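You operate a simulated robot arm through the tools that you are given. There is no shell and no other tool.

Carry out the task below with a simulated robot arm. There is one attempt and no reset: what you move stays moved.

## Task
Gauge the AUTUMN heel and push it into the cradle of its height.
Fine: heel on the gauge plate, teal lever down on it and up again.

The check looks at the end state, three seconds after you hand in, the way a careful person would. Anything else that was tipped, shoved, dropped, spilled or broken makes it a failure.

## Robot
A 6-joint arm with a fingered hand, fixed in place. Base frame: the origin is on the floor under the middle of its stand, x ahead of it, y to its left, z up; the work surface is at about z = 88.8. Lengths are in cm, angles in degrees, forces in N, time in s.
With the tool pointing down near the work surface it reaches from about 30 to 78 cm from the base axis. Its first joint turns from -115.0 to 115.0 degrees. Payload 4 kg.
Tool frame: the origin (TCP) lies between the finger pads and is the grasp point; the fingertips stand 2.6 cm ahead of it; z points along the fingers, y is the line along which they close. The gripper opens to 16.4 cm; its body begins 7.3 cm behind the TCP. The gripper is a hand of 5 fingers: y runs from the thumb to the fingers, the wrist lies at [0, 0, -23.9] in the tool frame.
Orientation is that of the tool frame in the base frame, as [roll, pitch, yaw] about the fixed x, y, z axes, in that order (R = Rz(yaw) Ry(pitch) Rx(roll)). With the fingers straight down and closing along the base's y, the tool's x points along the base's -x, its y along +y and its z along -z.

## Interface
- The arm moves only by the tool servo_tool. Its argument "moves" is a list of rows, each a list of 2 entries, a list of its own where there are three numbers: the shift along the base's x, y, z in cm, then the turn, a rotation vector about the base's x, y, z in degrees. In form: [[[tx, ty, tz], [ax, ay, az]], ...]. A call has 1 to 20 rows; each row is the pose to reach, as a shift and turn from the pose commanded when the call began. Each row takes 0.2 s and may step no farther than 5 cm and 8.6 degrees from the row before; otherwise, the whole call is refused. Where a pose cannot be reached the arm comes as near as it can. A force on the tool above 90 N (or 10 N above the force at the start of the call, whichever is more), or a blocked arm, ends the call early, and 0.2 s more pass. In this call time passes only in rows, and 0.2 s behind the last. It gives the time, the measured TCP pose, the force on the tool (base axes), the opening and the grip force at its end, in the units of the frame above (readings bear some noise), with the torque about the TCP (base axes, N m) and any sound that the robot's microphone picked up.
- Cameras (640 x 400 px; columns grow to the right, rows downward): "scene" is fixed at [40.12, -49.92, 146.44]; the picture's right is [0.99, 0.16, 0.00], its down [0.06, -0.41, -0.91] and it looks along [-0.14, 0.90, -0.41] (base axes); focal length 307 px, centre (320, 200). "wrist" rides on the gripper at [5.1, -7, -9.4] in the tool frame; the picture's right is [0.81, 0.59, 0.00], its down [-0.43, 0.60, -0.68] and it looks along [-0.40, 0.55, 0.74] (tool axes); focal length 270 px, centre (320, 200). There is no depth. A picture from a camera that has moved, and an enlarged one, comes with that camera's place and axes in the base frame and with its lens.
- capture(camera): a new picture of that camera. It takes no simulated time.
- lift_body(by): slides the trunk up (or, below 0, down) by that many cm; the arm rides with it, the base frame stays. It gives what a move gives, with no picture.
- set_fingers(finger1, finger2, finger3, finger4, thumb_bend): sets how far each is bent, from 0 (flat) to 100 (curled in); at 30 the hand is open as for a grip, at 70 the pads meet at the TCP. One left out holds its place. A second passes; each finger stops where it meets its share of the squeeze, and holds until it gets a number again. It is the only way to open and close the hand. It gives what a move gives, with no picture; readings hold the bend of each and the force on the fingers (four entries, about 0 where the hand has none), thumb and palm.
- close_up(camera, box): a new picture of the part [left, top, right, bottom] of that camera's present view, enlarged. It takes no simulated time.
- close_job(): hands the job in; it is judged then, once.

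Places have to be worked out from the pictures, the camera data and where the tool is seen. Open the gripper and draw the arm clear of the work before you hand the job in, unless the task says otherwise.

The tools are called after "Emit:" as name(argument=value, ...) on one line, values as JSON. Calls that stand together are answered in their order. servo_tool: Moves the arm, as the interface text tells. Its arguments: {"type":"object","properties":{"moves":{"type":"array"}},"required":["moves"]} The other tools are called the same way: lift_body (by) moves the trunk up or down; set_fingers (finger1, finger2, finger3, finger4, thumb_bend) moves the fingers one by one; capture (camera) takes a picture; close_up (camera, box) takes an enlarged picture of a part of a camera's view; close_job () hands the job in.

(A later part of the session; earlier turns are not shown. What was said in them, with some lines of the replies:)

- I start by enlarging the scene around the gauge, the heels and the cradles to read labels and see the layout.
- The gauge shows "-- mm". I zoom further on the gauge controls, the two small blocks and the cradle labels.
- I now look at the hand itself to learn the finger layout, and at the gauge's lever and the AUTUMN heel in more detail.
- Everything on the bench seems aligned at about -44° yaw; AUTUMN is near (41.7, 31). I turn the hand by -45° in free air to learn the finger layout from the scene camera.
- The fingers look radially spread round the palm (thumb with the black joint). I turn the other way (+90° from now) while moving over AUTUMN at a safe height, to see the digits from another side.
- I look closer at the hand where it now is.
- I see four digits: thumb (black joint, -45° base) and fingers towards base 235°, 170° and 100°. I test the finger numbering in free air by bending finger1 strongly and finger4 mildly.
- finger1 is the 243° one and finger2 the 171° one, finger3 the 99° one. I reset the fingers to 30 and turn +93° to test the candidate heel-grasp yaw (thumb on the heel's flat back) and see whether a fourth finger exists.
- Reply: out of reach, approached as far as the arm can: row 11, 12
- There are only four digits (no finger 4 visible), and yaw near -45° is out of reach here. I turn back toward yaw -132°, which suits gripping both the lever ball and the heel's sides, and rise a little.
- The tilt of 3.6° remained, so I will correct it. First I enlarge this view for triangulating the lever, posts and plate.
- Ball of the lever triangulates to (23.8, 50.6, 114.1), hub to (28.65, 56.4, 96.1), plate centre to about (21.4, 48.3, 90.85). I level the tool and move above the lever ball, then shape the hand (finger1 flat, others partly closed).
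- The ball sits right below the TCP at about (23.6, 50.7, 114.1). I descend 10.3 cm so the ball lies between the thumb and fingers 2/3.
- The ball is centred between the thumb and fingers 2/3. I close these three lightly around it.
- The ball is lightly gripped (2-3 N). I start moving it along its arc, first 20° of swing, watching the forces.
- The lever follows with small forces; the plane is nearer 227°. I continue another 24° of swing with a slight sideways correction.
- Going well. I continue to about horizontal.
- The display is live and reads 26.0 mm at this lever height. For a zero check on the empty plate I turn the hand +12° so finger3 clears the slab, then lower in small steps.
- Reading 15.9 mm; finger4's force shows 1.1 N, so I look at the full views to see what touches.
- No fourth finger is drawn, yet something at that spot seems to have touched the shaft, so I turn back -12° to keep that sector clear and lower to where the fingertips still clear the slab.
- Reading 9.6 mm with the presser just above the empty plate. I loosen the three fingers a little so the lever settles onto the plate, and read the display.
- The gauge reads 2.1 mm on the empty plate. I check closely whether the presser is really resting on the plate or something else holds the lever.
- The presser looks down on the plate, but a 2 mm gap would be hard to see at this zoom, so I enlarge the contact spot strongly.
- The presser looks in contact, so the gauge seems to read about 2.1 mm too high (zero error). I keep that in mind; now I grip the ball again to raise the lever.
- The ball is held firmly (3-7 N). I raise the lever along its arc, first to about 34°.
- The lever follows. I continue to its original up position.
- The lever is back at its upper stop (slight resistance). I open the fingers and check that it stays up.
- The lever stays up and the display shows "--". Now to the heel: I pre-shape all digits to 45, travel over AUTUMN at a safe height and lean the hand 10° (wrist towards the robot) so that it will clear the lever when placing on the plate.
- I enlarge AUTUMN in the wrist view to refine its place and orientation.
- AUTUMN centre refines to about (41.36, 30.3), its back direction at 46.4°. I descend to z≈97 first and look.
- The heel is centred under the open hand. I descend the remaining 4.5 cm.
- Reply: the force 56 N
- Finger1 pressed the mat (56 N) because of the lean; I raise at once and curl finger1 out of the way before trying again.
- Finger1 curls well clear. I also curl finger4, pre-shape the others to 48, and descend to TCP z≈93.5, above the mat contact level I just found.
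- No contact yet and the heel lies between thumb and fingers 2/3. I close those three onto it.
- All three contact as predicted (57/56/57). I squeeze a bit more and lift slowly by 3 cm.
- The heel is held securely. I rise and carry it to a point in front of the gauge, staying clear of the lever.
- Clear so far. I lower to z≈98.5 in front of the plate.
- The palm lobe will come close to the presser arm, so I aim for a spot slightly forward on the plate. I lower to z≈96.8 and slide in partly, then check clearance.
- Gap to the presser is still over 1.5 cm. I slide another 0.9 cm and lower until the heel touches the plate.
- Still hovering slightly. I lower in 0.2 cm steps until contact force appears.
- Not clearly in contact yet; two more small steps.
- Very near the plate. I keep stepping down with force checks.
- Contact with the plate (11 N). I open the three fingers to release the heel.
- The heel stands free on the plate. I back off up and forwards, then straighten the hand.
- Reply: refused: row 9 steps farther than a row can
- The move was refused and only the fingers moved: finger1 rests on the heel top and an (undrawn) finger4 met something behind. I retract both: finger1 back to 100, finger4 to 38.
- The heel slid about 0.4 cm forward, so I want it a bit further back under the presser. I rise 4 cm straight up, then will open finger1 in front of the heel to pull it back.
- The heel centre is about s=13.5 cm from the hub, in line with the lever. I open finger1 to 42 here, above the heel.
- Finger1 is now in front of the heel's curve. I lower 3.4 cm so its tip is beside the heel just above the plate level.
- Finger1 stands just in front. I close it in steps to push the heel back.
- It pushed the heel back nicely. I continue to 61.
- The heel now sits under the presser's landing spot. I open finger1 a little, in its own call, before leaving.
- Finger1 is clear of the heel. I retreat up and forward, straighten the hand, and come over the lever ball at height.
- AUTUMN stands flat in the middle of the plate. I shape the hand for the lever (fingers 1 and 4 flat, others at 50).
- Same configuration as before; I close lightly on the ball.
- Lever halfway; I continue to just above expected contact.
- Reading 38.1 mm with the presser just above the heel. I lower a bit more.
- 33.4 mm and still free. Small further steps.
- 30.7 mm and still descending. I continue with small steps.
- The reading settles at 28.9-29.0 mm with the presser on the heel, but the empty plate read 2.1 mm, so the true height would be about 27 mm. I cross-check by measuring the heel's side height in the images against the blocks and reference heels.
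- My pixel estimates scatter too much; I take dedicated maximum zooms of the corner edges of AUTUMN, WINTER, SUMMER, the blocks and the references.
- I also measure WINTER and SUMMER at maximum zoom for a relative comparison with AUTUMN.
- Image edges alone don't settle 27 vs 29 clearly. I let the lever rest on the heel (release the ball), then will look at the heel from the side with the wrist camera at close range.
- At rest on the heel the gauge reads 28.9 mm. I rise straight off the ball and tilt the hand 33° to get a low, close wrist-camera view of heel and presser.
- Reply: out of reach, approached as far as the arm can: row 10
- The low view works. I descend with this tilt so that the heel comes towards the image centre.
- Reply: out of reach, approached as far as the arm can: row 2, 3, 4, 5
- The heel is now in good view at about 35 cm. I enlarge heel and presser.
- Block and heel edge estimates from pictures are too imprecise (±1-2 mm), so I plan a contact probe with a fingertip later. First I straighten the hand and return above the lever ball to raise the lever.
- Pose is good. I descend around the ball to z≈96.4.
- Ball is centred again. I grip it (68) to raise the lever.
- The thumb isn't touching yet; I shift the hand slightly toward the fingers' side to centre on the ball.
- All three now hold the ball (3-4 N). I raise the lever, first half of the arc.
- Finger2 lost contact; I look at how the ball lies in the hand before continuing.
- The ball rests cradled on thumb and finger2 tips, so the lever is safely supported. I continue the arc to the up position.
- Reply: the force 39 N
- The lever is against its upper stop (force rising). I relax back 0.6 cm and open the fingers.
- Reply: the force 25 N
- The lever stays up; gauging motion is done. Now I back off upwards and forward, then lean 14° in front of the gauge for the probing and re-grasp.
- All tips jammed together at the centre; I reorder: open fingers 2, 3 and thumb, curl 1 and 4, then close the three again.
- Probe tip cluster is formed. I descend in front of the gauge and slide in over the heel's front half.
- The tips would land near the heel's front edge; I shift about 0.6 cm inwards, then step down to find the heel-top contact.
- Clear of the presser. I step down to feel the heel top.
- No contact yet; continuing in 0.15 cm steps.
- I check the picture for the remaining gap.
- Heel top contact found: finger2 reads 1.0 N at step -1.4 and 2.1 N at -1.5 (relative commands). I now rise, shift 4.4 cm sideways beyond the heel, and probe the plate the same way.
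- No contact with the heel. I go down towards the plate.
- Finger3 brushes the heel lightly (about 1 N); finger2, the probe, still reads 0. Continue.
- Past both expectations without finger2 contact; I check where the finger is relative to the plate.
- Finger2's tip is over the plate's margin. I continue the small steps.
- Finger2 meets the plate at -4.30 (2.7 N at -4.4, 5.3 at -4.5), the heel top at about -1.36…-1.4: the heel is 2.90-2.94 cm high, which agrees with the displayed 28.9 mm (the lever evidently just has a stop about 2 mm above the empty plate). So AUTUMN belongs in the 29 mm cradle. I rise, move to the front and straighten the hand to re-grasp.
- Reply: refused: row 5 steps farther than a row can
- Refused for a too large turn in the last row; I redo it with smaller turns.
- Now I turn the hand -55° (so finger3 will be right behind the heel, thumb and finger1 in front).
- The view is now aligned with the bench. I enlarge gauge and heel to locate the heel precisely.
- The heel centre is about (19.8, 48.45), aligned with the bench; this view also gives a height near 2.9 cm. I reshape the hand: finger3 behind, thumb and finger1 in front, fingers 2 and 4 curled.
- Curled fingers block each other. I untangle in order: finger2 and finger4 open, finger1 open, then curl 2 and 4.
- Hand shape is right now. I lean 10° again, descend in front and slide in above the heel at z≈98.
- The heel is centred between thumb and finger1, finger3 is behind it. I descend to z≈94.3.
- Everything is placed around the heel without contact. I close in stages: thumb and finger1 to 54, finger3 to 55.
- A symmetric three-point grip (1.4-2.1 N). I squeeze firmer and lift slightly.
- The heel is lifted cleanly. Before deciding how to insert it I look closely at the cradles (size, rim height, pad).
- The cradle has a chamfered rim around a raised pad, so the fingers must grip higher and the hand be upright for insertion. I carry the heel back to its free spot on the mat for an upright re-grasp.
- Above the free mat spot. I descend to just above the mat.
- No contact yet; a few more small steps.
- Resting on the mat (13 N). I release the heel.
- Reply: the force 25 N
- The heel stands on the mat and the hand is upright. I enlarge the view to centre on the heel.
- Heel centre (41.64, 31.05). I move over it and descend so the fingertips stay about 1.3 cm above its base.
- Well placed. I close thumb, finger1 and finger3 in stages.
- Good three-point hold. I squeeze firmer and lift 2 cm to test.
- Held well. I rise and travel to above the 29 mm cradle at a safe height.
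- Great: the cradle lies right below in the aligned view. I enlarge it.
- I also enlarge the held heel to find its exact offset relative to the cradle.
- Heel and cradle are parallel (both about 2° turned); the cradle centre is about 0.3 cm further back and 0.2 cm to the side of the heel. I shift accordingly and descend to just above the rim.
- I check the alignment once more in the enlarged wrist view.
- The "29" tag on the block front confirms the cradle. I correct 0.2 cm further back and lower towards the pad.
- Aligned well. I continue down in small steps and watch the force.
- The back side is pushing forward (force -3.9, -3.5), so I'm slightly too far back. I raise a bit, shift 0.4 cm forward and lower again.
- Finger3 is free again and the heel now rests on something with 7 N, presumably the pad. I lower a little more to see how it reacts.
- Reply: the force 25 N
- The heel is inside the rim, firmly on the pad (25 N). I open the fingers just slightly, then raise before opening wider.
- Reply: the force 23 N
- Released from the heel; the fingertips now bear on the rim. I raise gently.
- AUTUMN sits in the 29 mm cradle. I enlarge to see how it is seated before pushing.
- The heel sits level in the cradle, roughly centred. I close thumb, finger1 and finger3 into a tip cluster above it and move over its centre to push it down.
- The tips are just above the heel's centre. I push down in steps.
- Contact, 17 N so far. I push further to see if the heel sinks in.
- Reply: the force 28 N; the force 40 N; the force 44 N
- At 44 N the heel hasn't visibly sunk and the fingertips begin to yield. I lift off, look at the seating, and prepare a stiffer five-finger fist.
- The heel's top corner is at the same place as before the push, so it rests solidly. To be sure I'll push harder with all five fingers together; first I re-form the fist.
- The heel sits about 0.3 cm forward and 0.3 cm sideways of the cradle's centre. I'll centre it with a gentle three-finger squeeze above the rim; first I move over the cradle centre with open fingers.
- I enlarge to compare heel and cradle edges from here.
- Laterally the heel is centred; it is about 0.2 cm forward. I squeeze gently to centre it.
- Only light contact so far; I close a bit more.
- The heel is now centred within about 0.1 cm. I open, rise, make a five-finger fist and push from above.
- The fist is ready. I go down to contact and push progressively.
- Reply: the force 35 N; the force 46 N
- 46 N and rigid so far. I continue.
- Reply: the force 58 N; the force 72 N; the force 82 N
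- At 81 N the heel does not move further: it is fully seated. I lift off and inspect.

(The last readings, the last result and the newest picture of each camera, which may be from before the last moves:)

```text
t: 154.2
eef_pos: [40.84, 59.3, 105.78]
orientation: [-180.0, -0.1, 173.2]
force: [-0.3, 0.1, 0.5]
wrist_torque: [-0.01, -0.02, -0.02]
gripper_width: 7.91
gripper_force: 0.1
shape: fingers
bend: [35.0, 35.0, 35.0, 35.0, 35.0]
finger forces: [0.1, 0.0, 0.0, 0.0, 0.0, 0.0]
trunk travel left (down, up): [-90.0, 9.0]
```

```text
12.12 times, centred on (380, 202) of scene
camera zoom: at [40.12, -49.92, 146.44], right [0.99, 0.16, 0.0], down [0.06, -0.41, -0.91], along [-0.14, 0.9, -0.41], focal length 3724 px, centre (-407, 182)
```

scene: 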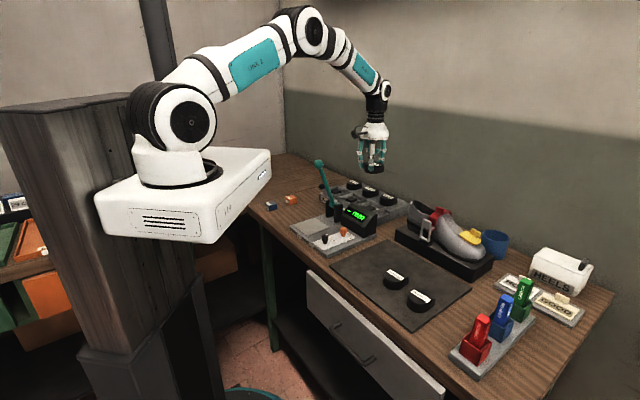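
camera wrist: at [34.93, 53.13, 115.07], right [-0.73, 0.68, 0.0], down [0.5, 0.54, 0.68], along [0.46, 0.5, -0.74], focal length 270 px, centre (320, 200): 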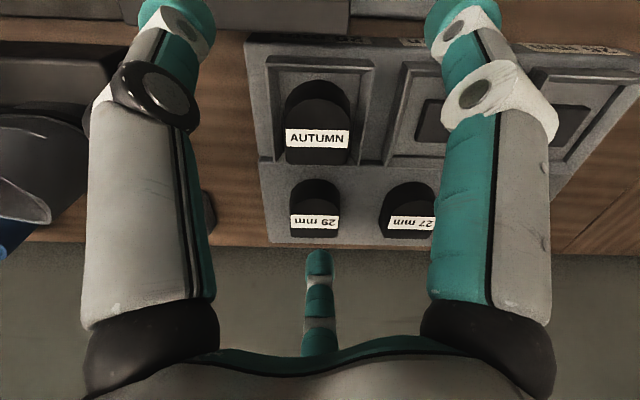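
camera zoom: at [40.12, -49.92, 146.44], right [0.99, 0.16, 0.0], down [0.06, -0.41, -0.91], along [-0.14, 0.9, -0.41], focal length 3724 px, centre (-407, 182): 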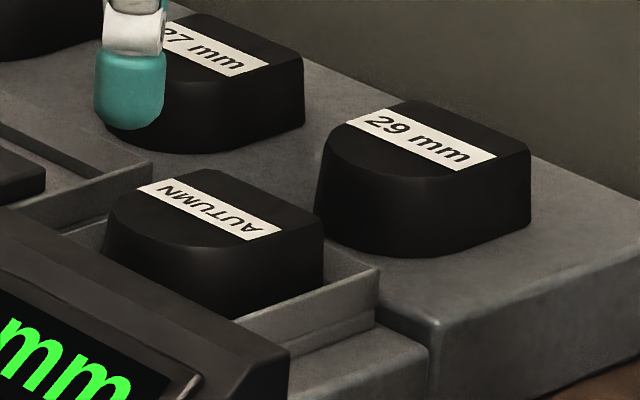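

AUTUMN is well seated. As a last independent check of its height I probe its top and then the empty neighbouring pad with the same fist; first I close the fist.

Emit:
set_fingers(finger1=70, finger2=70, finger3=70, finger4=70, thumb_bend=70)

Emit:
servo_tool(moves=[[[0.8, 0.9, -1], [0, 0, 0]], [[1.45, 1.6, -3], [0, 0, 0]], [[1.45, 1.6, -5.5], [0, 0, 0]], [[1.45, 1.6, -6.6], [0, 0, 0]]])

Emit:
capture(camera="wrist")

```text
t: 155.2
eef_pos: [40.88, 59.33, 105.77]
orientation: [-180.0, 0.0, 173.2]
force: [-0.6, -0.5, 0.0]
wrist_torque: [0.02, -0.03, -0.02]
gripper_width: 0.0
gripper_force: 0.0
shape: fingers
bend: [68.0, 68.0, 68.0, 68.0, 69.0]
finger forces: [0.0, 0.0, 0.0, 0.0, 0.1, 0.0]
trunk travel left (down, up): [-90.0, 9.0]
```

```text
t: 156.2
eef_pos: [42.27, 60.77, 99.15]
orientation: [180.0, 0.0, 173.2]
force: [-0.8, -0.7, -0.2]
wrist_torque: [-0.01, 0.02, 0.07]
gripper_width: 0.0
gripper_force: 0.0
shape: fingers
bend: [68.0, 68.0, 68.0, 68.0, 69.0]
finger forces: [0.1, 0.1, 0.1, 0.0, 0.0, 0.0]
trunk travel left (down, up): [-90.0, 9.0]
```

```text
taken
camera wrist: at [36.29, 54.59, 108.58], right [-0.73, 0.68, 0.0], down [0.5, 0.54, 0.68], along [0.46, 0.5, -0.73], focal length 270 px, centre (320, 200)
```

wrist: 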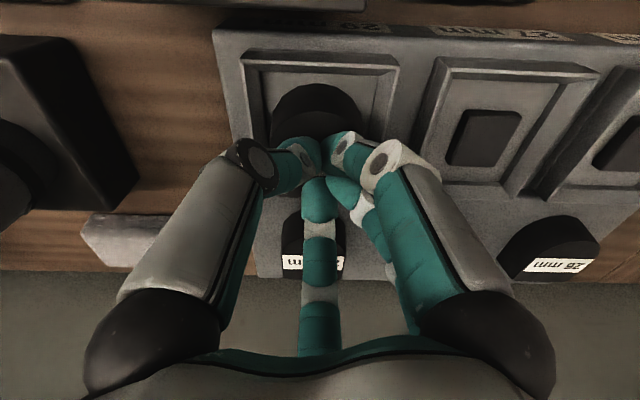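

I step down to find the heel-top contact.

Emit:
servo_tool(moves=[[[0, 0, -0.35], [0, 0, 0]]])

Emit:
servo_tool(moves=[[[0, 0, -0.1], [0, 0, 0]]])

Emit:
servo_tool(moves=[[[0, 0, -0.1], [0, 0, 0]]])

Emit:
servo_tool(moves=[[[0, 0, -0.1], [0, 0, 0]]])

Emit:
close_up(camera="wrist", box=[220, 40, 420, 180])

```text
t: 156.6
eef_pos: [42.2, 60.77, 98.69]
orientation: [-179.9, 0.0, 173.2]
force: [-0.3, 0.1, 0.1]
wrist_torque: [0.0, -0.01, 0.02]
gripper_width: 0.0
gripper_force: 0.1
shape: fingers
bend: [68.0, 68.0, 68.0, 68.0, 69.0]
finger forces: [0.0, 0.0, 0.0, 0.0, 0.0, 0.0]
trunk travel left (down, up): [-90.0, 9.0]
```

```text
t: 157.0
eef_pos: [42.28, 60.73, 98.77]
orientation: [179.9, 0.0, 173.2]
force: [-0.3, 0.0, -1.0]
wrist_torque: [-0.02, 0.0, -0.01]
gripper_width: 0.0
gripper_force: 0.0
shape: fingers
bend: [68.0, 68.0, 68.0, 68.0, 69.0]
finger forces: [0.0, 0.1, 0.0, 0.1, 0.0, 0.0]
trunk travel left (down, up): [-90.0, 9.0]
```

```text
t: 157.4
eef_pos: [42.28, 60.69, 98.7]
orientation: [-180.0, 0.1, 173.2]
force: [-0.2, -0.3, -0.7]
wrist_torque: [-0.03, 0.05, -0.01]
gripper_width: 0.02
gripper_force: 0.0
shape: fingers
bend: [68.0, 68.0, 68.0, 68.0, 69.0]
finger forces: [0.1, 0.0, 0.0, 0.0, 0.0, 0.0]
trunk travel left (down, up): [-90.0, 9.0]
```

```text
t: 157.8
eef_pos: [42.2, 60.66, 98.7]
orientation: [180.0, 0.0, 173.2]
force: [0.6, 0.0, 1.3]
wrist_torque: [0.0, -0.01, 0.0]
gripper_width: 0.0
gripper_force: 0.2
shape: fingers
bend: [68.0, 68.0, 68.0, 68.0, 69.0]
finger forces: [0.0, 0.0, 0.0, 0.0, 0.0, 0.1]
trunk travel left (down, up): [-90.0, 9.0]
```

```text
2.86 times, centred on (320, 110) of wrist
camera zoom: at [36.3, 54.57, 108.01], right [-0.73, 0.68, 0.0], down [0.5, 0.54, 0.68], along [0.46, 0.5, -0.74], focal length 772 px, centre (320, 457)
```

zoom: 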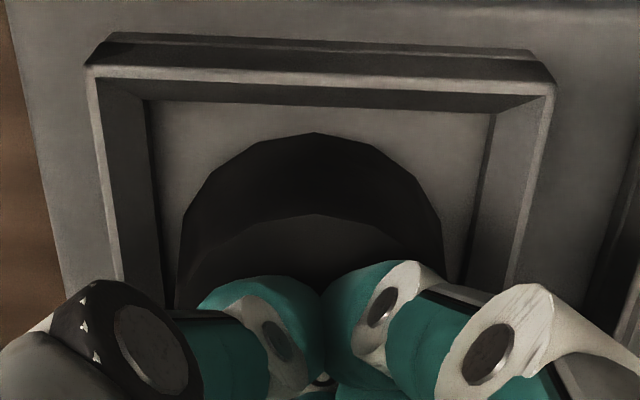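

Not yet touching (camera-derived TCP z 98.61). Continue.

Emit:
servo_tool(moves=[[[0, 0, -0.1], [0, 0, 0]]])

Emit:
servo_tool(moves=[[[0, 0, -0.1], [0, 0, 0]]])

Emit:
servo_tool(moves=[[[0, 0, -0.1], [0, 0, 0]]])

Emit:
close_up(camera="wrist", box=[220, 40, 420, 180])

```text
t: 158.2
eef_pos: [42.15, 60.67, 98.45]
orientation: [179.9, 0.1, 173.2]
force: [0.0, -1.1, 6.6]
wrist_torque: [-0.08, 0.02, -0.02]
gripper_width: 0.0
gripper_force: 6.1
shape: fingers
bend: [68.0, 68.0, 68.0, 68.0, 69.0]
finger forces: [5.5, 0.0, 0.1, 7.4, 0.0, 0.0]
trunk travel left (down, up): [-90.0, 9.0]
```

```text
t: 158.6
eef_pos: [42.27, 60.78, 98.43]
orientation: [179.8, 0.1, 173.2]
force: [1.7, -1.9, 12.7]
wrist_torque: [-0.07, -0.08, -0.02]
gripper_width: 0.02
gripper_force: 7.5
shape: fingers
bend: [68.0, 68.0, 68.0, 68.0, 69.0]
finger forces: [0.1, 0.0, 5.0, 10.8, 0.0, 0.0]
trunk travel left (down, up): [-90.0, 9.0]
```

```text
t: 159.0
eef_pos: [42.05, 60.86, 98.43]
orientation: [179.7, 0.1, 173.2]
force: [-0.2, -0.5, 19.5]
wrist_torque: [-0.05, -0.09, 0.01]
gripper_width: 0.02
gripper_force: 14.3
shape: fingers
bend: [68.0, 68.0, 68.0, 68.0, 69.0]
finger forces: [8.4, 0.1, 9.6, 10.6, 0.0, 0.0]
trunk travel left (down, up): [-90.0, 9.0]
```

```text
2.86 times, centred on (320, 110) of wrist
camera zoom: at [36.23, 54.54, 107.89], right [-0.73, 0.68, 0.0], down [0.5, 0.54, 0.68], along [0.46, 0.5, -0.73], focal length 772 px, centre (320, 457)
```

zoom: 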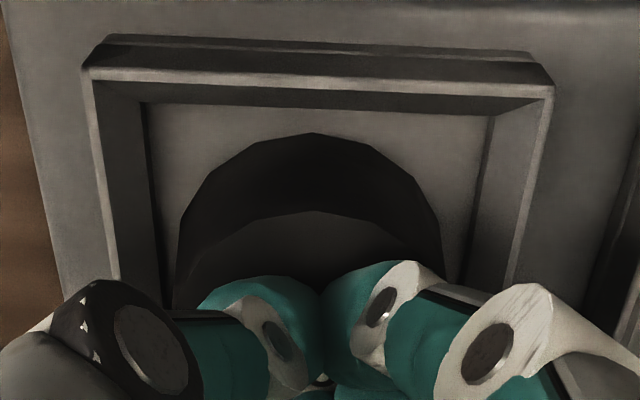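

Heel-top contact is at TCP z ≈ 98.56 (camera-derived). Now the same over the empty 27 mm cradle's pad.

Emit:
servo_tool(moves=[[[0, 0, 2], [0, 0, 0]], [[0, 0, 4.5], [0, 0, 0]], [[-2.45, 2.43, 4.5], [0, 0, 0]], [[-4.9, 4.86, 4.5], [0, 0, 0]], [[-7.36, 7.29, 4.5], [0, 0, 0]], [[-7.36, 7.29, 1.5], [0, 0, 0]]])

Emit:
capture(camera="wrist")

Emit:
close_up(camera="scene", box=[340, 160, 400, 210])

```text
t: 160.4
eef_pos: [35.02, 67.92, 99.84]
orientation: [179.9, 0.0, 173.3]
force: [-0.8, 0.3, 0.5]
wrist_torque: [-0.02, 0.03, 0.02]
gripper_width: 0.0
gripper_force: 0.2
shape: fingers
bend: [68.0, 68.0, 68.0, 68.0, 69.0]
finger forces: [0.0, 0.0, 0.1, 0.1, 0.0, 0.0]
trunk travel left (down, up): [-90.0, 9.0]
```

```text
taken
camera wrist: at [28.96, 61.7, 109.17], right [-0.73, 0.68, 0.0], down [0.5, 0.54, 0.68], along [0.46, 0.5, -0.74], focal length 270 px, centre (320, 200)
```

wrist: 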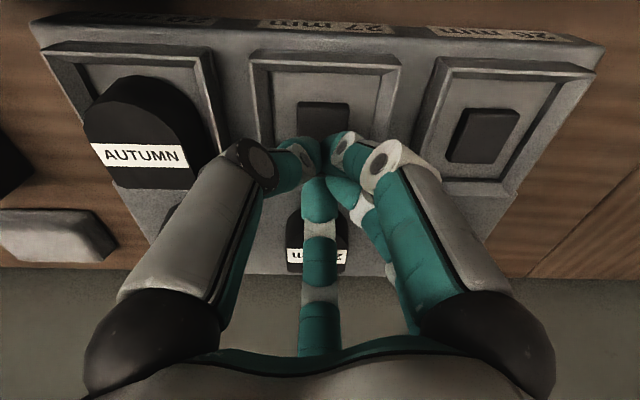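

```text
8.00 times, centred on (370, 185) of scene
camera zoom: at [40.12, -49.92, 146.44], right [0.99, 0.16, 0.0], down [0.06, -0.41, -0.91], along [-0.14, 0.9, -0.41], focal length 2458 px, centre (-80, 320)
```

zoom: 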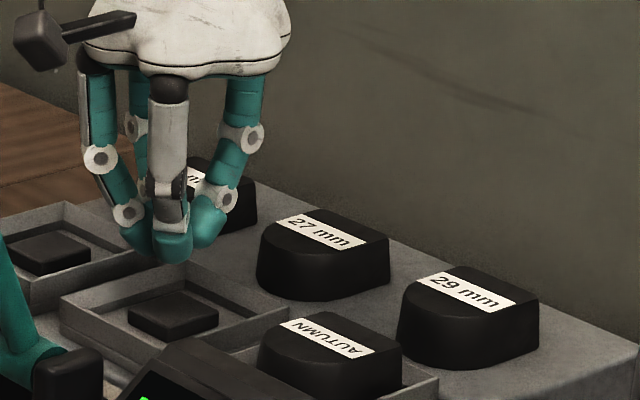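

The fist is right above the 27 mm cradle's pad. I lower to feel it.

Emit:
servo_tool(moves=[[[0, 0, -1.5], [0, 0, 0]], [[0, 0, -2.8], [0, 0, 0]], [[0, 0, -3.3], [0, 0, 0]]])

Emit:
servo_tool(moves=[[[0, 0, -0.2], [0, 0, 0]]])

Emit:
servo_tool(moves=[[[0, 0, -0.1], [0, 0, 0]]])

Emit:
servo_tool(moves=[[[0, 0, -0.1], [0, 0, 0]]])

Emit:
capture(camera="wrist")

```text
t: 161.2
eef_pos: [34.81, 67.94, 96.42]
orientation: [-179.9, -0.1, 173.2]
force: [0.4, -1.1, 0.7]
wrist_torque: [0.01, 0.02, 0.0]
gripper_width: 0.01
gripper_force: 0.1
shape: fingers
bend: [68.0, 68.0, 68.0, 68.0, 69.0]
finger forces: [0.1, 0.0, 0.0, 0.0, 0.0, 0.0]
trunk travel left (down, up): [-90.0, 9.0]
```

```text
t: 161.6
eef_pos: [34.92, 68.03, 96.49]
orientation: [179.8, 0.1, 173.2]
force: [-2.1, -1.6, 8.2]
wrist_torque: [-0.08, 0.08, -0.02]
gripper_width: 0.01
gripper_force: 3.9
shape: fingers
bend: [68.0, 68.0, 68.0, 68.0, 69.0]
finger forces: [7.6, 0.1, 0.1, 0.0, 0.0, 0.0]
trunk travel left (down, up): [-90.0, 9.0]
```

```text
t: 162.0
eef_pos: [34.75, 68.1, 96.54]
orientation: [179.8, 0.2, 173.2]
force: [-0.5, -0.5, 15.0]
wrist_torque: [-0.02, 0.05, 0.01]
gripper_width: 0.01
gripper_force: 9.1
shape: fingers
bend: [68.0, 68.0, 68.0, 68.0, 69.0]
finger forces: [10.1, 0.0, 0.0, 8.5, 0.0, 0.0]
trunk travel left (down, up): [-90.0, 9.0]
```

```text
t: 162.4
eef_pos: [34.78, 67.95, 96.45]
orientation: [179.8, 0.1, 173.2]
force: [-1.8, 0.4, 25.1]
wrist_torque: [-0.01, 0.05, -0.01]
gripper_width: 0.0
gripper_force: 18.8
shape: fingers
bend: [68.0, 68.0, 68.0, 68.0, 69.0]
finger forces: [12.6, 7.4, 7.2, 11.3, 0.1, 0.0]
trunk travel left (down, up): [-90.0, 9.0]
```

```text
taken
camera wrist: at [28.89, 61.75, 105.82], right [-0.73, 0.68, 0.0], down [0.5, 0.54, 0.68], along [0.46, 0.5, -0.73], focal length 270 px, centre (320, 200)
```

wrist: 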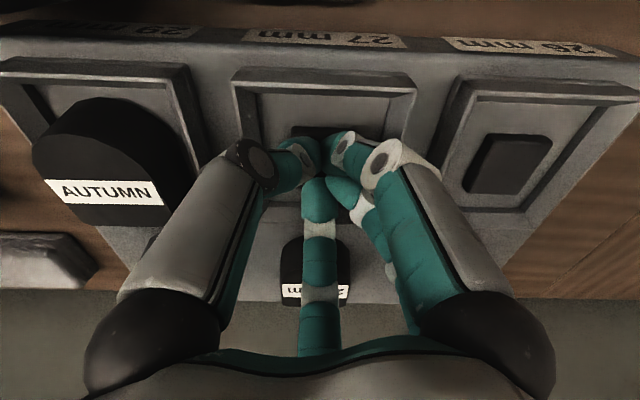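

The empty pad is touched at TCP z ≈ 96.47, only 2.08 cm below AUTUMN's top; with the pad standing about 0.82 cm above the cradle floor the heel is ~2.9 cm high and has gone fully down over the pad to the floor – it is properly pushed in. I rise straight out of the 27 mm cradle.

Emit:
servo_tool(moves=[[[0, 0, 1.5], [0, 0, 0]], [[0, 0, 4.5], [0, 0, 0]], [[0, 0, 9], [0, 0, 0]], [[0, -1, 13.5], [0, 0, 0]], [[0, -3, 17.5], [0, 0, 0]]])

Emit:
capture(camera="wrist")

Emit:
capture(camera="scene")

```text
t: 163.6
eef_pos: [34.71, 64.85, 113.41]
orientation: [180.0, -0.1, 173.2]
force: [0.7, -0.1, 0.5]
wrist_torque: [0.0, 0.0, -0.01]
gripper_width: 0.0
gripper_force: 0.1
shape: fingers
bend: [68.0, 68.0, 68.0, 68.0, 69.0]
finger forces: [0.0, 0.1, 0.0, 0.0, 0.1, 0.1]
trunk travel left (down, up): [-90.0, 9.0]
```

```text
taken
camera wrist: at [28.7, 58.6, 122.86], right [-0.73, 0.68, 0.0], down [0.5, 0.54, 0.68], along [0.46, 0.5, -0.74], focal length 270 px, centre (320, 200)
```

wrist: 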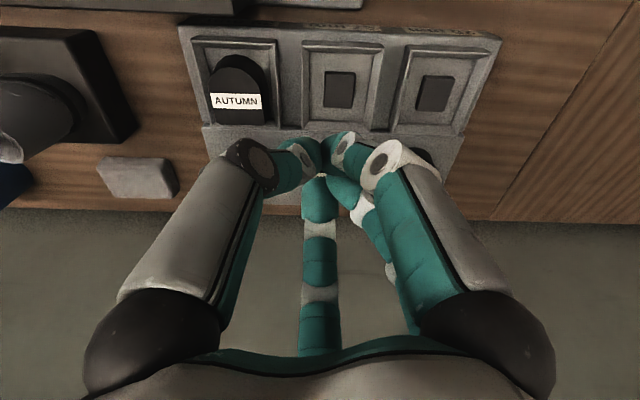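

```text
taken
```

scene: 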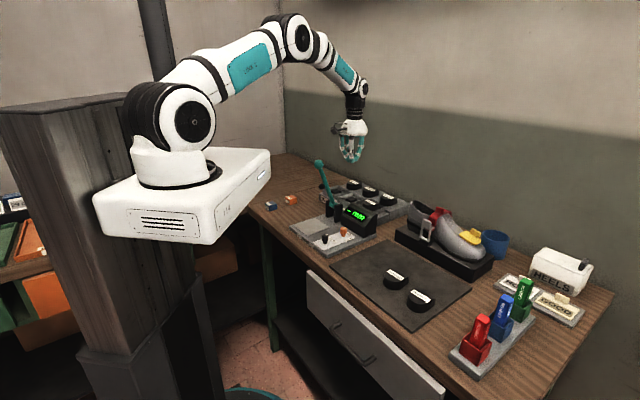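

The work looks right. I take a closer look at the cradle block (pad height, AUTUMN's seating) and the rest of the bench.

Emit:
close_up(camera="scene", box=[350, 187, 380, 207])

Emit:
close_up(camera="scene", box=[360, 190, 400, 216])

Emit:
close_up(camera="scene", box=[250, 150, 400, 260])

Emit:
close_up(camera="scene", box=[340, 230, 480, 330])

```text
16.00 times, centred on (365, 197) of scene
camera zoom: at [40.12, -49.92, 146.44], right [0.99, 0.16, 0.0], down [0.06, -0.41, -0.91], along [-0.14, 0.9, -0.41], focal length 4916 px, centre (-400, 248)
```

zoom: 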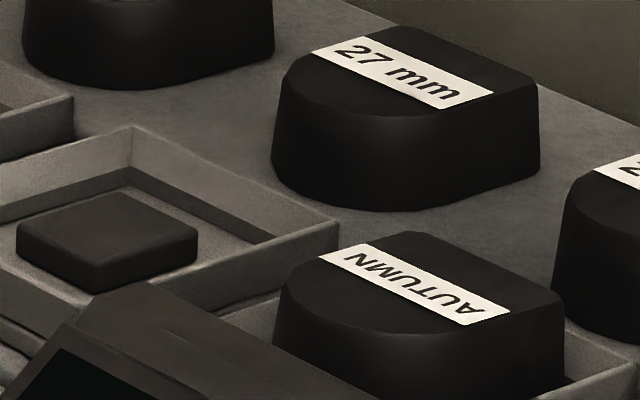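

```text
15.38 times, centred on (380, 203) of scene
camera zoom: at [40.12, -49.92, 146.44], right [0.99, 0.16, 0.0], down [0.06, -0.41, -0.91], along [-0.14, 0.9, -0.41], focal length 4727 px, centre (-603, 154)
```

zoom: 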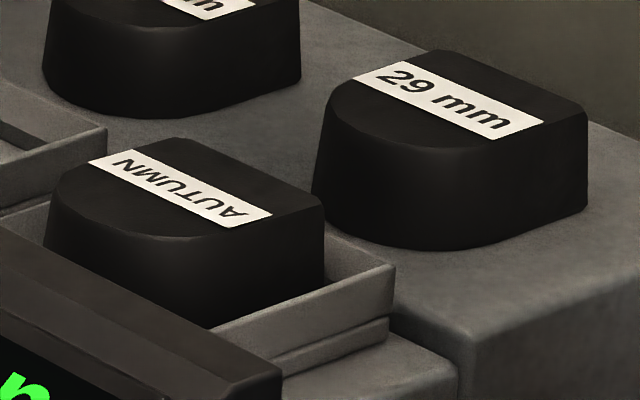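

```text
3.64 times, centred on (325, 205) of scene
camera zoom: at [40.12, -49.92, 146.44], right [0.99, 0.16, 0.0], down [0.06, -0.41, -0.91], along [-0.14, 0.9, -0.41], focal length 1117 px, centre (302, 182)
```

zoom: 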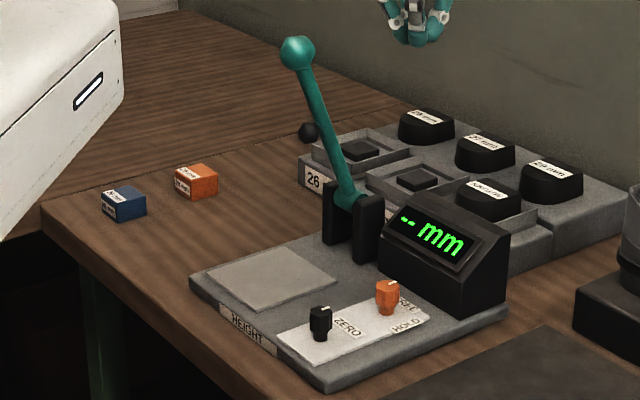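

```text
4.00 times, centred on (410, 280) of scene
camera zoom: at [40.12, -49.92, 146.44], right [0.99, 0.16, 0.0], down [0.06, -0.41, -0.91], along [-0.14, 0.9, -0.41], focal length 1229 px, centre (-40, -120)
```

zoom: 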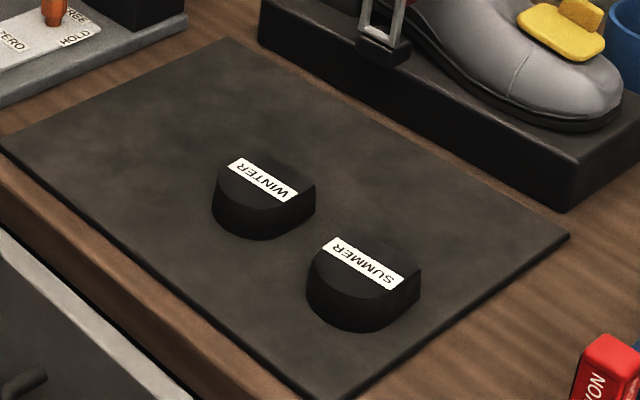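

Blocks, lever, knobs, WINTER and SUMMER are all where they were; AUTUMN sits in the 29 mm cradle. I draw the arm clear, up and back towards the start pose.

Emit:
servo_tool(moves=[[[0, 0, 4.5], [0, 0, 0]], [[0, 0, 9], [0, 0, 0]], [[0, -1, 13.5], [0, 0, 0]], [[0, -3, 18], [0, 0, 0]], [[0, -6, 22], [0, 0, 0]], [[0, -10.5, 24], [0, 0, 0]], [[0, -15, 25], [0, 0, 0]], [[0, -19.5, 26], [0, 0, 0]], [[0, -24, 27], [0, 0, 0]]])

Emit:
set_fingers(finger1=30, finger2=30, finger3=30, finger4=30, thumb_bend=30)

Emit:
capture(camera="scene")

Emit:
capture(camera="wrist")

```text
t: 165.6
eef_pos: [34.61, 40.8, 140.67]
orientation: [179.9, 0.1, 173.3]
force: [-0.5, 0.3, 0.9]
wrist_torque: [0.03, -0.01, 0.02]
gripper_width: 0.0
gripper_force: 0.1
shape: fingers
bend: [68.0, 68.0, 68.0, 68.0, 69.0]
finger forces: [0.0, 0.0, 0.0, 0.0, 0.1, 0.0]
trunk travel left (down, up): [-90.0, 9.0]
```

```text
t: 166.6
eef_pos: [34.67, 41.14, 140.46]
orientation: [179.9, -0.1, 173.2]
force: [0.2, 0.0, 1.4]
wrist_torque: [0.0, -0.01, 0.02]
gripper_width: 9.07
gripper_force: 0.1
shape: fingers
bend: [30.0, 30.0, 30.0, 30.0, 30.0]
finger forces: [0.0, 0.0, 0.1, 0.1, 0.1, 0.0]
trunk travel left (down, up): [-90.0, 9.0]
```

```text
taken
```

scene: 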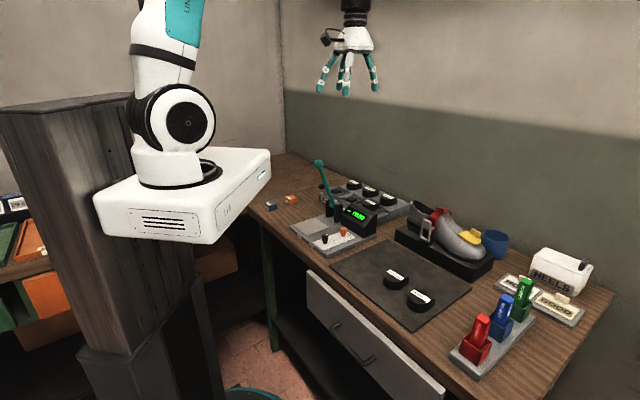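

```text
taken
camera wrist: at [28.85, 34.81, 149.93], right [-0.73, 0.68, 0.0], down [0.5, 0.54, 0.68], along [0.46, 0.5, -0.74], focal length 270 px, centre (320, 200)
```

wrist: 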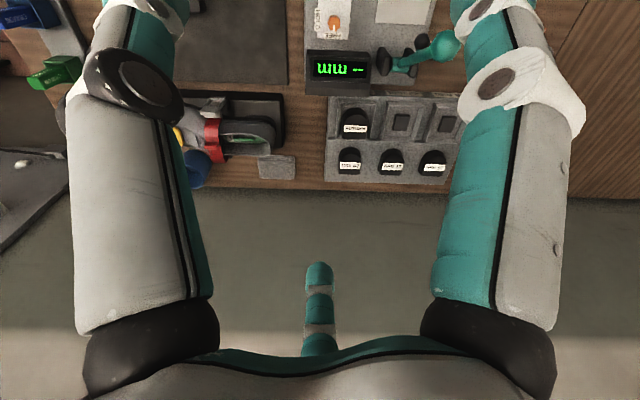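

Everything is in place. To be fully sure about 29 versus 27 (the empty gauge had shown 2.1), I repeat the fingertip probe on the now empty plate's middle with the same finger setup. First I shape the fingers up here.

Emit:
set_fingers(finger1=100)

Emit:
set_fingers(finger4=88)

Emit:
set_fingers(finger2=68, finger3=68, thumb_bend=68)

Emit:
servo_tool(moves=[[[-2.2, -0.3, 0], [0, 0, 6.75]], [[-4.5, -0.6, -1], [0, 0, 13.5]], [[-6.8, -0.6, -3], [0, 0, 20.25]], [[-9, -0.4, -6], [0, 0, 27]], [[-11.3, 0, -9.5], [0, 0, 33.75]], [[-13.6, 0.6, -13], [0, 0, 40.5]], [[-15.9, 1.3, -17], [0, 0, 47.25]], [[-18.2, 2.1, -21], [0, 0, 54]]])

Emit:
capture(camera="wrist")

```text
t: 167.6
eef_pos: [34.82, 41.08, 140.5]
orientation: [-180.0, 0.0, 173.3]
force: [0.5, 0.6, 1.2]
wrist_torque: [-0.01, -0.02, 0.0]
gripper_width: 9.69
gripper_force: 0.0
shape: fingers
bend: [100.0, 30.0, 30.0, 30.0, 30.0]
finger forces: [0.0, 0.0, 0.0, 0.1, 0.1, 0.0]
trunk travel left (down, up): [-90.0, 9.0]
```

```text
t: 168.6
eef_pos: [34.81, 40.94, 140.56]
orientation: [-180.0, 0.1, 173.2]
force: [-0.1, 1.2, 0.6]
wrist_torque: [-0.04, 0.02, 0.02]
gripper_width: 9.74
gripper_force: 0.0
shape: fingers
bend: [100.0, 30.0, 30.0, 87.0, 30.0]
finger forces: [0.1, 0.1, 0.0, 0.1, 0.1, 0.0]
trunk travel left (down, up): [-90.0, 9.0]
```

```text
t: 169.6
eef_pos: [34.84, 41.02, 140.59]
orientation: [-180.0, -0.1, 173.2]
force: [-0.1, -0.1, 0.2]
wrist_torque: [-0.01, -0.01, 0.02]
gripper_width: 4.75
gripper_force: 0.1
shape: fingers
bend: [100.0, 68.0, 68.0, 87.0, 68.0]
finger forces: [0.0, 0.0, 0.0, 0.0, 0.1, 0.1]
trunk travel left (down, up): [-90.0, 9.0]
```

```text
t: 171.4
eef_pos: [16.4, 43.35, 119.48]
orientation: [-180.0, 0.0, -132.7]
force: [-0.1, 0.4, -0.3]
wrist_torque: [0.01, -0.05, 0.0]
gripper_width: 4.71
gripper_force: 0.0
shape: fingers
bend: [100.0, 68.0, 68.0, 87.0, 68.0]
finger forces: [0.1, 0.0, 0.1, 0.1, 0.1, 0.1]
trunk travel left (down, up): [-90.0, 9.0]
```

```text
taken
camera wrist: at [18.03, 34.85, 128.88], right [-0.98, -0.2, 0.0], down [-0.14, 0.72, 0.68], along [-0.13, 0.66, -0.74], focal length 270 px, centre (320, 200)
```

wrist: 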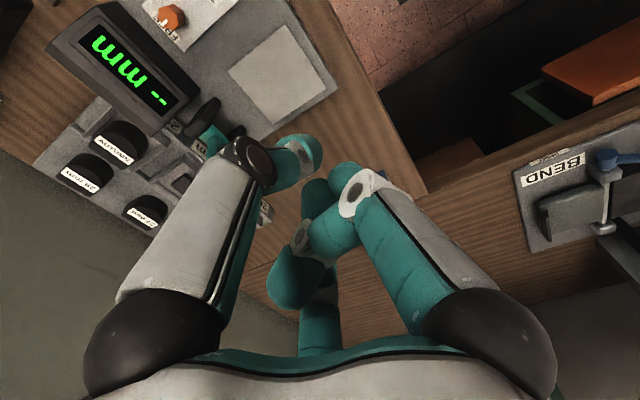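

Same hand shape and yaw as before. I lean 14°, descend in front and slide over the plate's middle.

Emit:
servo_tool(moves=[[[0, 0, -3], [5.1, -4.8, 0]], [[0, 0, -6], [10.23, -9.55, 0]], [[0, 0, -10.5], [10.23, -9.55, 0]], [[0, 0, -15], [10.23, -9.55, 0]], [[0, 0, -19], [10.23, -9.55, 0]], [[0, 0, -21.5], [10.23, -9.55, 0]], [[1.1, 1.15, -22], [10.23, -9.55, 0]], [[2.2, 2.3, -22.5], [10.23, -9.55, 0]], [[3.25, 3.4, -23], [10.23, -9.55, 0]]])

Emit:
capture(camera="wrist")

Emit:
close_up(camera="scene", box=[285, 170, 345, 240])

```text
t: 173.4
eef_pos: [19.88, 46.67, 96.64]
orientation: [-180.0, 14.0, -132.8]
force: [1.1, 0.3, 0.6]
wrist_torque: [0.02, 0.04, 0.01]
gripper_width: 4.72
gripper_force: 0.0
shape: fingers
bend: [100.0, 68.0, 68.0, 87.0, 68.0]
finger forces: [0.1, 0.0, 0.0, 0.0, 0.1, 0.0]
trunk travel left (down, up): [-90.0, 9.0]
```

```text
taken
camera wrist: at [20.04, 36.82, 104.54], right [-0.96, -0.18, -0.2], down [-0.26, 0.59, 0.76], along [-0.02, 0.79, -0.62], focal length 270 px, centre (320, 200)
```

wrist: 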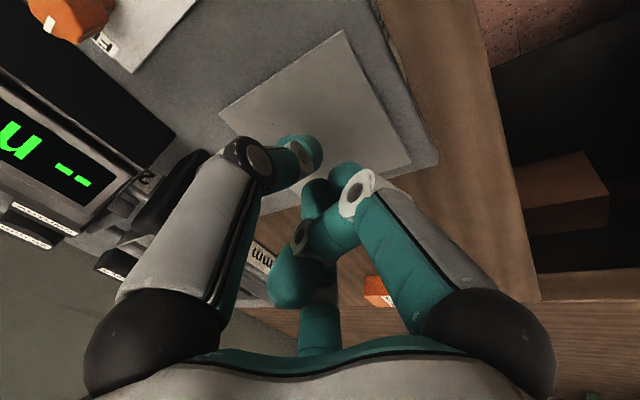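

```text
5.71 times, centred on (315, 205) of scene
camera zoom: at [40.12, -49.92, 146.44], right [0.99, 0.16, 0.0], down [0.06, -0.41, -0.91], along [-0.14, 0.9, -0.41], focal length 1756 px, centre (349, 171)
```

zoom: 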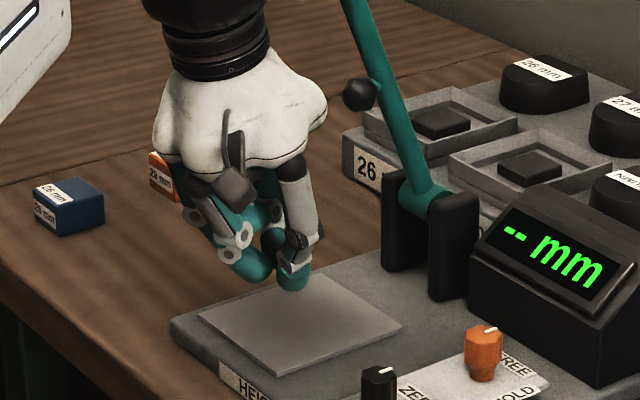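

TCP z is 96.65 by camera. I lower towards the plate middle.

Emit:
servo_tool(moves=[[[0, 0, -1.2], [0, 0, 0]], [[0, 0, -2.2], [0, 0, 0]], [[0, 0, -2.8], [0, 0, 0]]])

Emit:
servo_tool(moves=[[[0, 0, -0.1], [0, 0, 0]]])

Emit:
servo_tool(moves=[[[0, 0, -0.1], [0, 0, 0]]])

Emit:
servo_tool(moves=[[[0, 0, -0.1], [0, 0, 0]]])

Emit:
servo_tool(moves=[[[0, 0, -0.1], [0, 0, 0]]])

Emit:
servo_tool(moves=[[[0, 0, -0.1], [0, 0, 0]]])

```text
t: 174.2
eef_pos: [19.8, 46.6, 93.84]
orientation: [-180.0, 14.0, -132.7]
force: [0.8, -0.1, -0.1]
wrist_torque: [0.01, 0.01, -0.01]
gripper_width: 4.73
gripper_force: 0.0
shape: fingers
bend: [100.0, 68.0, 68.0, 87.0, 68.0]
finger forces: [0.0, 0.0, 0.0, 0.0, 0.0, 0.0]
trunk travel left (down, up): [-90.0, 9.0]
```

```text
t: 174.6
eef_pos: [19.87, 46.62, 93.8]
orientation: [-180.0, 14.0, -132.6]
force: [-0.1, 0.9, -0.7]
wrist_torque: [-0.01, -0.01, -0.01]
gripper_width: 4.76
gripper_force: 0.0
shape: fingers
bend: [100.0, 68.0, 68.0, 87.0, 68.0]
finger forces: [0.0, 0.1, 0.0, 0.0, 0.0, 0.0]
trunk travel left (down, up): [-90.0, 9.0]
```

```text
t: 175.0
eef_pos: [19.77, 46.55, 93.58]
orientation: [179.9, 14.1, -132.8]
force: [0.3, 0.0, 0.0]
wrist_torque: [0.02, -0.01, 0.02]
gripper_width: 4.73
gripper_force: 0.1
shape: fingers
bend: [100.0, 68.0, 68.0, 87.0, 68.0]
finger forces: [0.0, 0.0, 0.0, 0.0, 0.0, 0.1]
trunk travel left (down, up): [-90.0, 9.0]
```

```text
t: 175.4
eef_pos: [19.85, 46.62, 93.48]
orientation: [-179.9, 14.0, -132.7]
force: [-0.5, -0.5, 0.1]
wrist_torque: [0.0, -0.01, 0.01]
gripper_width: 4.76
gripper_force: 0.0
shape: fingers
bend: [100.0, 68.0, 68.0, 87.0, 68.0]
finger forces: [0.0, 0.1, 0.0, 0.0, 0.0, 0.0]
trunk travel left (down, up): [-90.0, 9.0]
```

```text
t: 175.8
eef_pos: [19.85, 46.45, 93.34]
orientation: [180.0, 14.0, -132.8]
force: [0.4, 0.4, 0.4]
wrist_torque: [0.02, 0.0, 0.01]
gripper_width: 4.71
gripper_force: 0.0
shape: fingers
bend: [100.0, 68.0, 68.0, 87.0, 68.0]
finger forces: [0.1, 0.0, 0.0, 0.0, 0.1, 0.1]
trunk travel left (down, up): [-90.0, 9.0]
```

```text
t: 176.2
eef_pos: [19.83, 46.52, 93.23]
orientation: [-179.9, 14.0, -132.8]
force: [0.1, -0.9, -0.4]
wrist_torque: [0.04, 0.04, 0.0]
gripper_width: 4.71
gripper_force: 0.1
shape: fingers
bend: [100.0, 68.0, 68.0, 87.0, 68.0]
finger forces: [0.0, 0.1, 0.1, 0.0, 0.1, 0.0]
trunk travel left (down, up): [-90.0, 9.0]
```

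At commanded 93.35 there is still no contact (27 mm would already touch here). I go on.

Emit:
servo_tool(moves=[[[0, 0, -0.1], [0, 0, 0]]])

Emit:
servo_tool(moves=[[[0, 0, -0.1], [0, 0, 0]]])

Emit:
servo_tool(moves=[[[0, 0, -0.1], [0, 0, 0]]])

Emit:
servo_tool(moves=[[[0, 0, -0.1], [0, 0, 0]]])

Emit:
capture(camera="wrist")

```text
t: 176.6
eef_pos: [19.91, 46.61, 93.12]
orientation: [-179.9, 14.0, -132.7]
force: [0.4, 0.5, -0.7]
wrist_torque: [0.05, -0.01, -0.05]
gripper_width: 4.7
gripper_force: 0.1
shape: fingers
bend: [100.0, 68.0, 68.0, 87.0, 68.0]
finger forces: [0.0, 0.0, 0.0, 0.0, 0.0, 0.1]
trunk travel left (down, up): [-90.0, 9.0]
```

```text
t: 177.0
eef_pos: [19.93, 46.46, 93.06]
orientation: [-180.0, 14.0, -132.7]
force: [0.5, -0.5, -0.1]
wrist_torque: [0.01, 0.0, 0.02]
gripper_width: 4.75
gripper_force: 0.1
shape: fingers
bend: [100.0, 68.0, 68.0, 87.0, 68.0]
finger forces: [0.1, 0.7, 0.0, 0.1, 0.0, 0.0]
trunk travel left (down, up): [-90.0, 9.0]
```

```text
t: 177.4
eef_pos: [19.83, 46.52, 93.05]
orientation: [180.0, 13.9, -132.8]
force: [-0.9, -0.5, 2.7]
wrist_torque: [-0.03, -0.01, -0.02]
gripper_width: 4.77
gripper_force: 1.0
shape: fingers
bend: [100.0, 68.0, 68.0, 87.0, 68.0]
finger forces: [0.0, 3.3, 0.0, 0.0, 0.1, 0.0]
trunk travel left (down, up): [-90.0, 9.0]
```

```text
t: 177.8
eef_pos: [19.84, 46.51, 92.85]
orientation: [-179.9, 14.0, -132.7]
force: [-0.7, 0.7, 4.7]
wrist_torque: [0.03, 0.1, 0.01]
gripper_width: 4.75
gripper_force: 3.3
shape: fingers
bend: [100.0, 68.0, 68.0, 87.0, 68.0]
finger forces: [0.0, 6.4, 0.1, 0.0, 0.2, 0.1]
trunk travel left (down, up): [-90.0, 9.0]
```

```text
taken
camera wrist: at [20.07, 36.65, 100.83], right [-0.96, -0.18, -0.2], down [-0.26, 0.59, 0.76], along [-0.02, 0.79, -0.62], focal length 270 px, centre (320, 200)
```

wrist: 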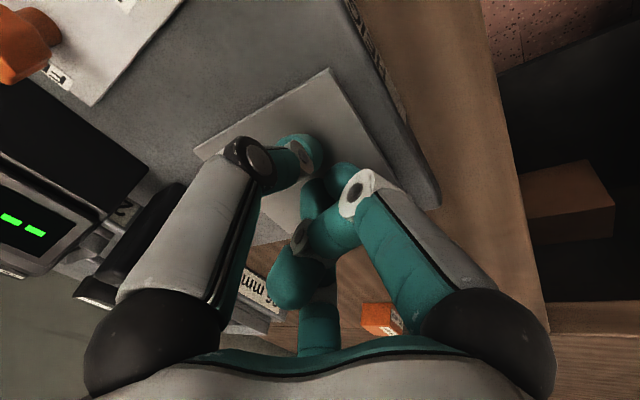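

Contact with the plate's middle comes at 93.17 versus 96.05 on the heel top: 2.88 cm, i.e. the 29 mm reading is confirmed and the 29 mm cradle is right. I rise, back off forward and withdraw the arm.

Emit:
servo_tool(moves=[[[0, 0, 2], [0, 0, 0]], [[0, 0, 4.5], [0, 0, 0]], [[-1.7, -1.8, 7], [0, 0, 0]], [[-3.4, -3.6, 10], [0, 0, 0]], [[-3.4, -3.6, 14.5], [-5.1, 4.8, 0]], [[-3.4, -3.6, 19], [-10.23, 9.55, 0]], [[-3.4, -3.6, 23.5], [-10.23, 9.55, 0]], [[-1, -4.5, 27.5], [-10.23, 9.55, 0]], [[3, -5.5, 30], [-10.23, 9.55, 0]], [[7, -6.5, 32], [-10.23, 9.55, 0]]])

Emit:
close_up(camera="scene", box=[250, 140, 410, 260])

```text
t: 180.0
eef_pos: [27.06, 39.69, 125.15]
orientation: [179.9, 0.0, -132.6]
force: [0.5, 0.1, 0.5]
wrist_torque: [0.01, -0.01, 0.02]
gripper_width: 4.74
gripper_force: 0.0
shape: fingers
bend: [100.0, 68.0, 68.0, 87.0, 68.0]
finger forces: [0.1, 0.1, 0.0, 0.1, 0.0, 0.0]
trunk travel left (down, up): [-90.0, 9.0]
```

```text
3.33 times, centred on (330, 200) of scene
camera zoom: at [40.12, -49.92, 146.44], right [0.99, 0.16, 0.0], down [0.06, -0.41, -0.91], along [-0.14, 0.9, -0.41], focal length 1024 px, centre (287, 200)
```

zoom: 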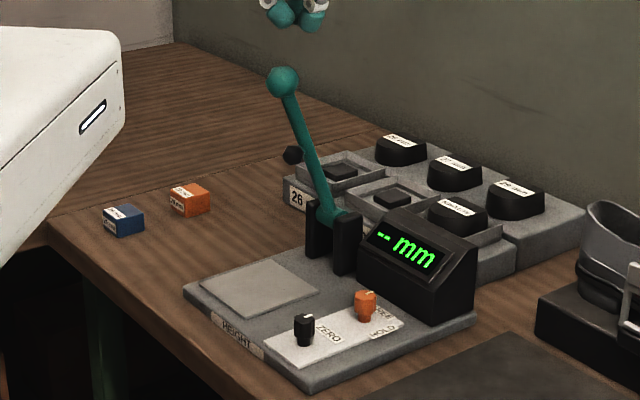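

The bench is in order: lever up, gauge showing "--", AUTUMN in the 29 mm cradle. I move up to the start area and then open the hand.

Emit:
servo_tool(moves=[[[2, -0.3, 4], [0, 0, 0]], [[4, -0.6, 8], [0, 0, 0]], [[6, -0.8, 12], [0, 0, 0]], [[7.3, -1, 15.5], [0, 0, 0]]])

Emit:
set_fingers(finger2=30, finger3=30, finger4=30, thumb_bend=30)

Emit:
set_fingers(finger1=30)

Emit:
capture(camera="scene")

Emit:
close_up(camera="scene", box=[350, 180, 410, 220])

```text
t: 181.0
eef_pos: [34.2, 38.83, 140.31]
orientation: [179.9, 0.0, -132.7]
force: [0.1, -0.7, 0.3]
wrist_torque: [0.0, 0.0, 0.0]
gripper_width: 4.76
gripper_force: 0.1
shape: fingers
bend: [100.0, 68.0, 68.0, 87.0, 68.0]
finger forces: [0.1, 0.0, 0.0, 0.1, 0.1, 0.1]
trunk travel left (down, up): [-90.0, 9.0]
```

```text
t: 182.0
eef_pos: [34.01, 38.89, 140.22]
orientation: [179.9, -0.1, -132.7]
force: [0.2, 0.3, 0.4]
wrist_torque: [0.02, 0.02, -0.03]
gripper_width: 9.72
gripper_force: 0.0
shape: fingers
bend: [100.0, 30.0, 30.0, 30.0, 30.0]
finger forces: [0.0, 0.1, 0.0, 0.0, 0.1, 0.0]
trunk travel left (down, up): [-90.0, 9.0]
```

```text
t: 183.0
eef_pos: [34.13, 38.72, 140.24]
orientation: [179.9, 0.1, -132.8]
force: [-0.2, -0.1, 0.6]
wrist_torque: [0.02, 0.02, 0.02]
gripper_width: 9.04
gripper_force: 0.0
shape: fingers
bend: [30.0, 30.0, 30.0, 30.0, 30.0]
finger forces: [0.0, 0.1, 0.1, 0.1, 0.0, 0.0]
trunk travel left (down, up): [-90.0, 9.0]
```

```text
taken
```

scene: 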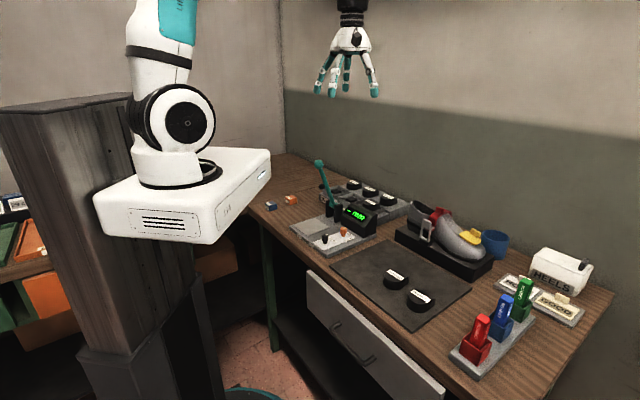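

```text
10.00 times, centred on (380, 200) of scene
camera zoom: at [40.12, -49.92, 146.44], right [0.99, 0.16, 0.0], down [0.06, -0.41, -0.91], along [-0.14, 0.9, -0.41], focal length 3073 px, centre (-280, 200)
```

zoom: 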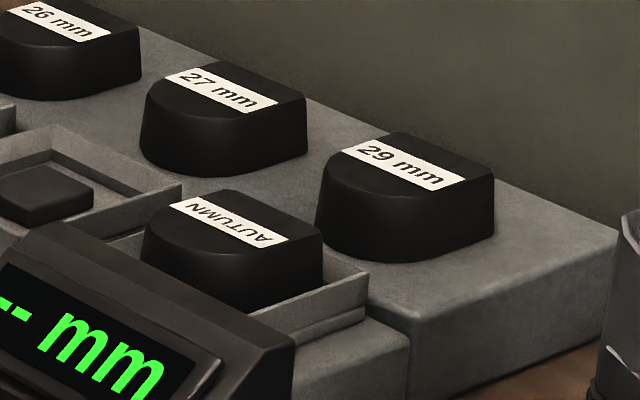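

The arm is clear with the hand open, the lever is up, AUTUMN (measured 28.9, probe-confirmed ~29 mm) is seated in the 29 mm cradle, and all else is untouched. I hand the job in.

Emit:
close_job()

```text
The job is handed in.
```

AUTUMN measured 29 mm and is now pushed into the 29 mm cradle. I have handed the job in, and no verdict came back with the hand-in.

- **Gauge reading:** with the lever resting on the heel, the display read 28.9 mm.
- **Possible zero error:** before I put the heel on, the gauge read 2.1 mm on the empty plate, which would have made the heel 27 mm. I checked by touching the heel top and then the plate with a fingertip. The difference was 2.88–2.94 cm, so I took 29 mm as correct. I assume the lever stops about 2 mm above the empty plate, but I did not see that gap.
- **Seating:** I pushed on the heel with up to 81 N and it did not move any further. Its top sits about 2.1 cm above the top of the neighbouring cradle's pad. For a 2.9 cm heel, that means it is down at the cradle floor.
- **End state:** the lever is back up, the gauge shows "--", and the arm is clear with the hand open. In the last pictures WINTER, SUMMER, the two gauge blocks, the knobs and the reference heels look unmoved.

On the way, one finger pressed the mat at about 56 N while I was first reaching for the heel. I also touched the 27 mm cradle's pad at about 25 N for the height check. Neither left a visible mark.
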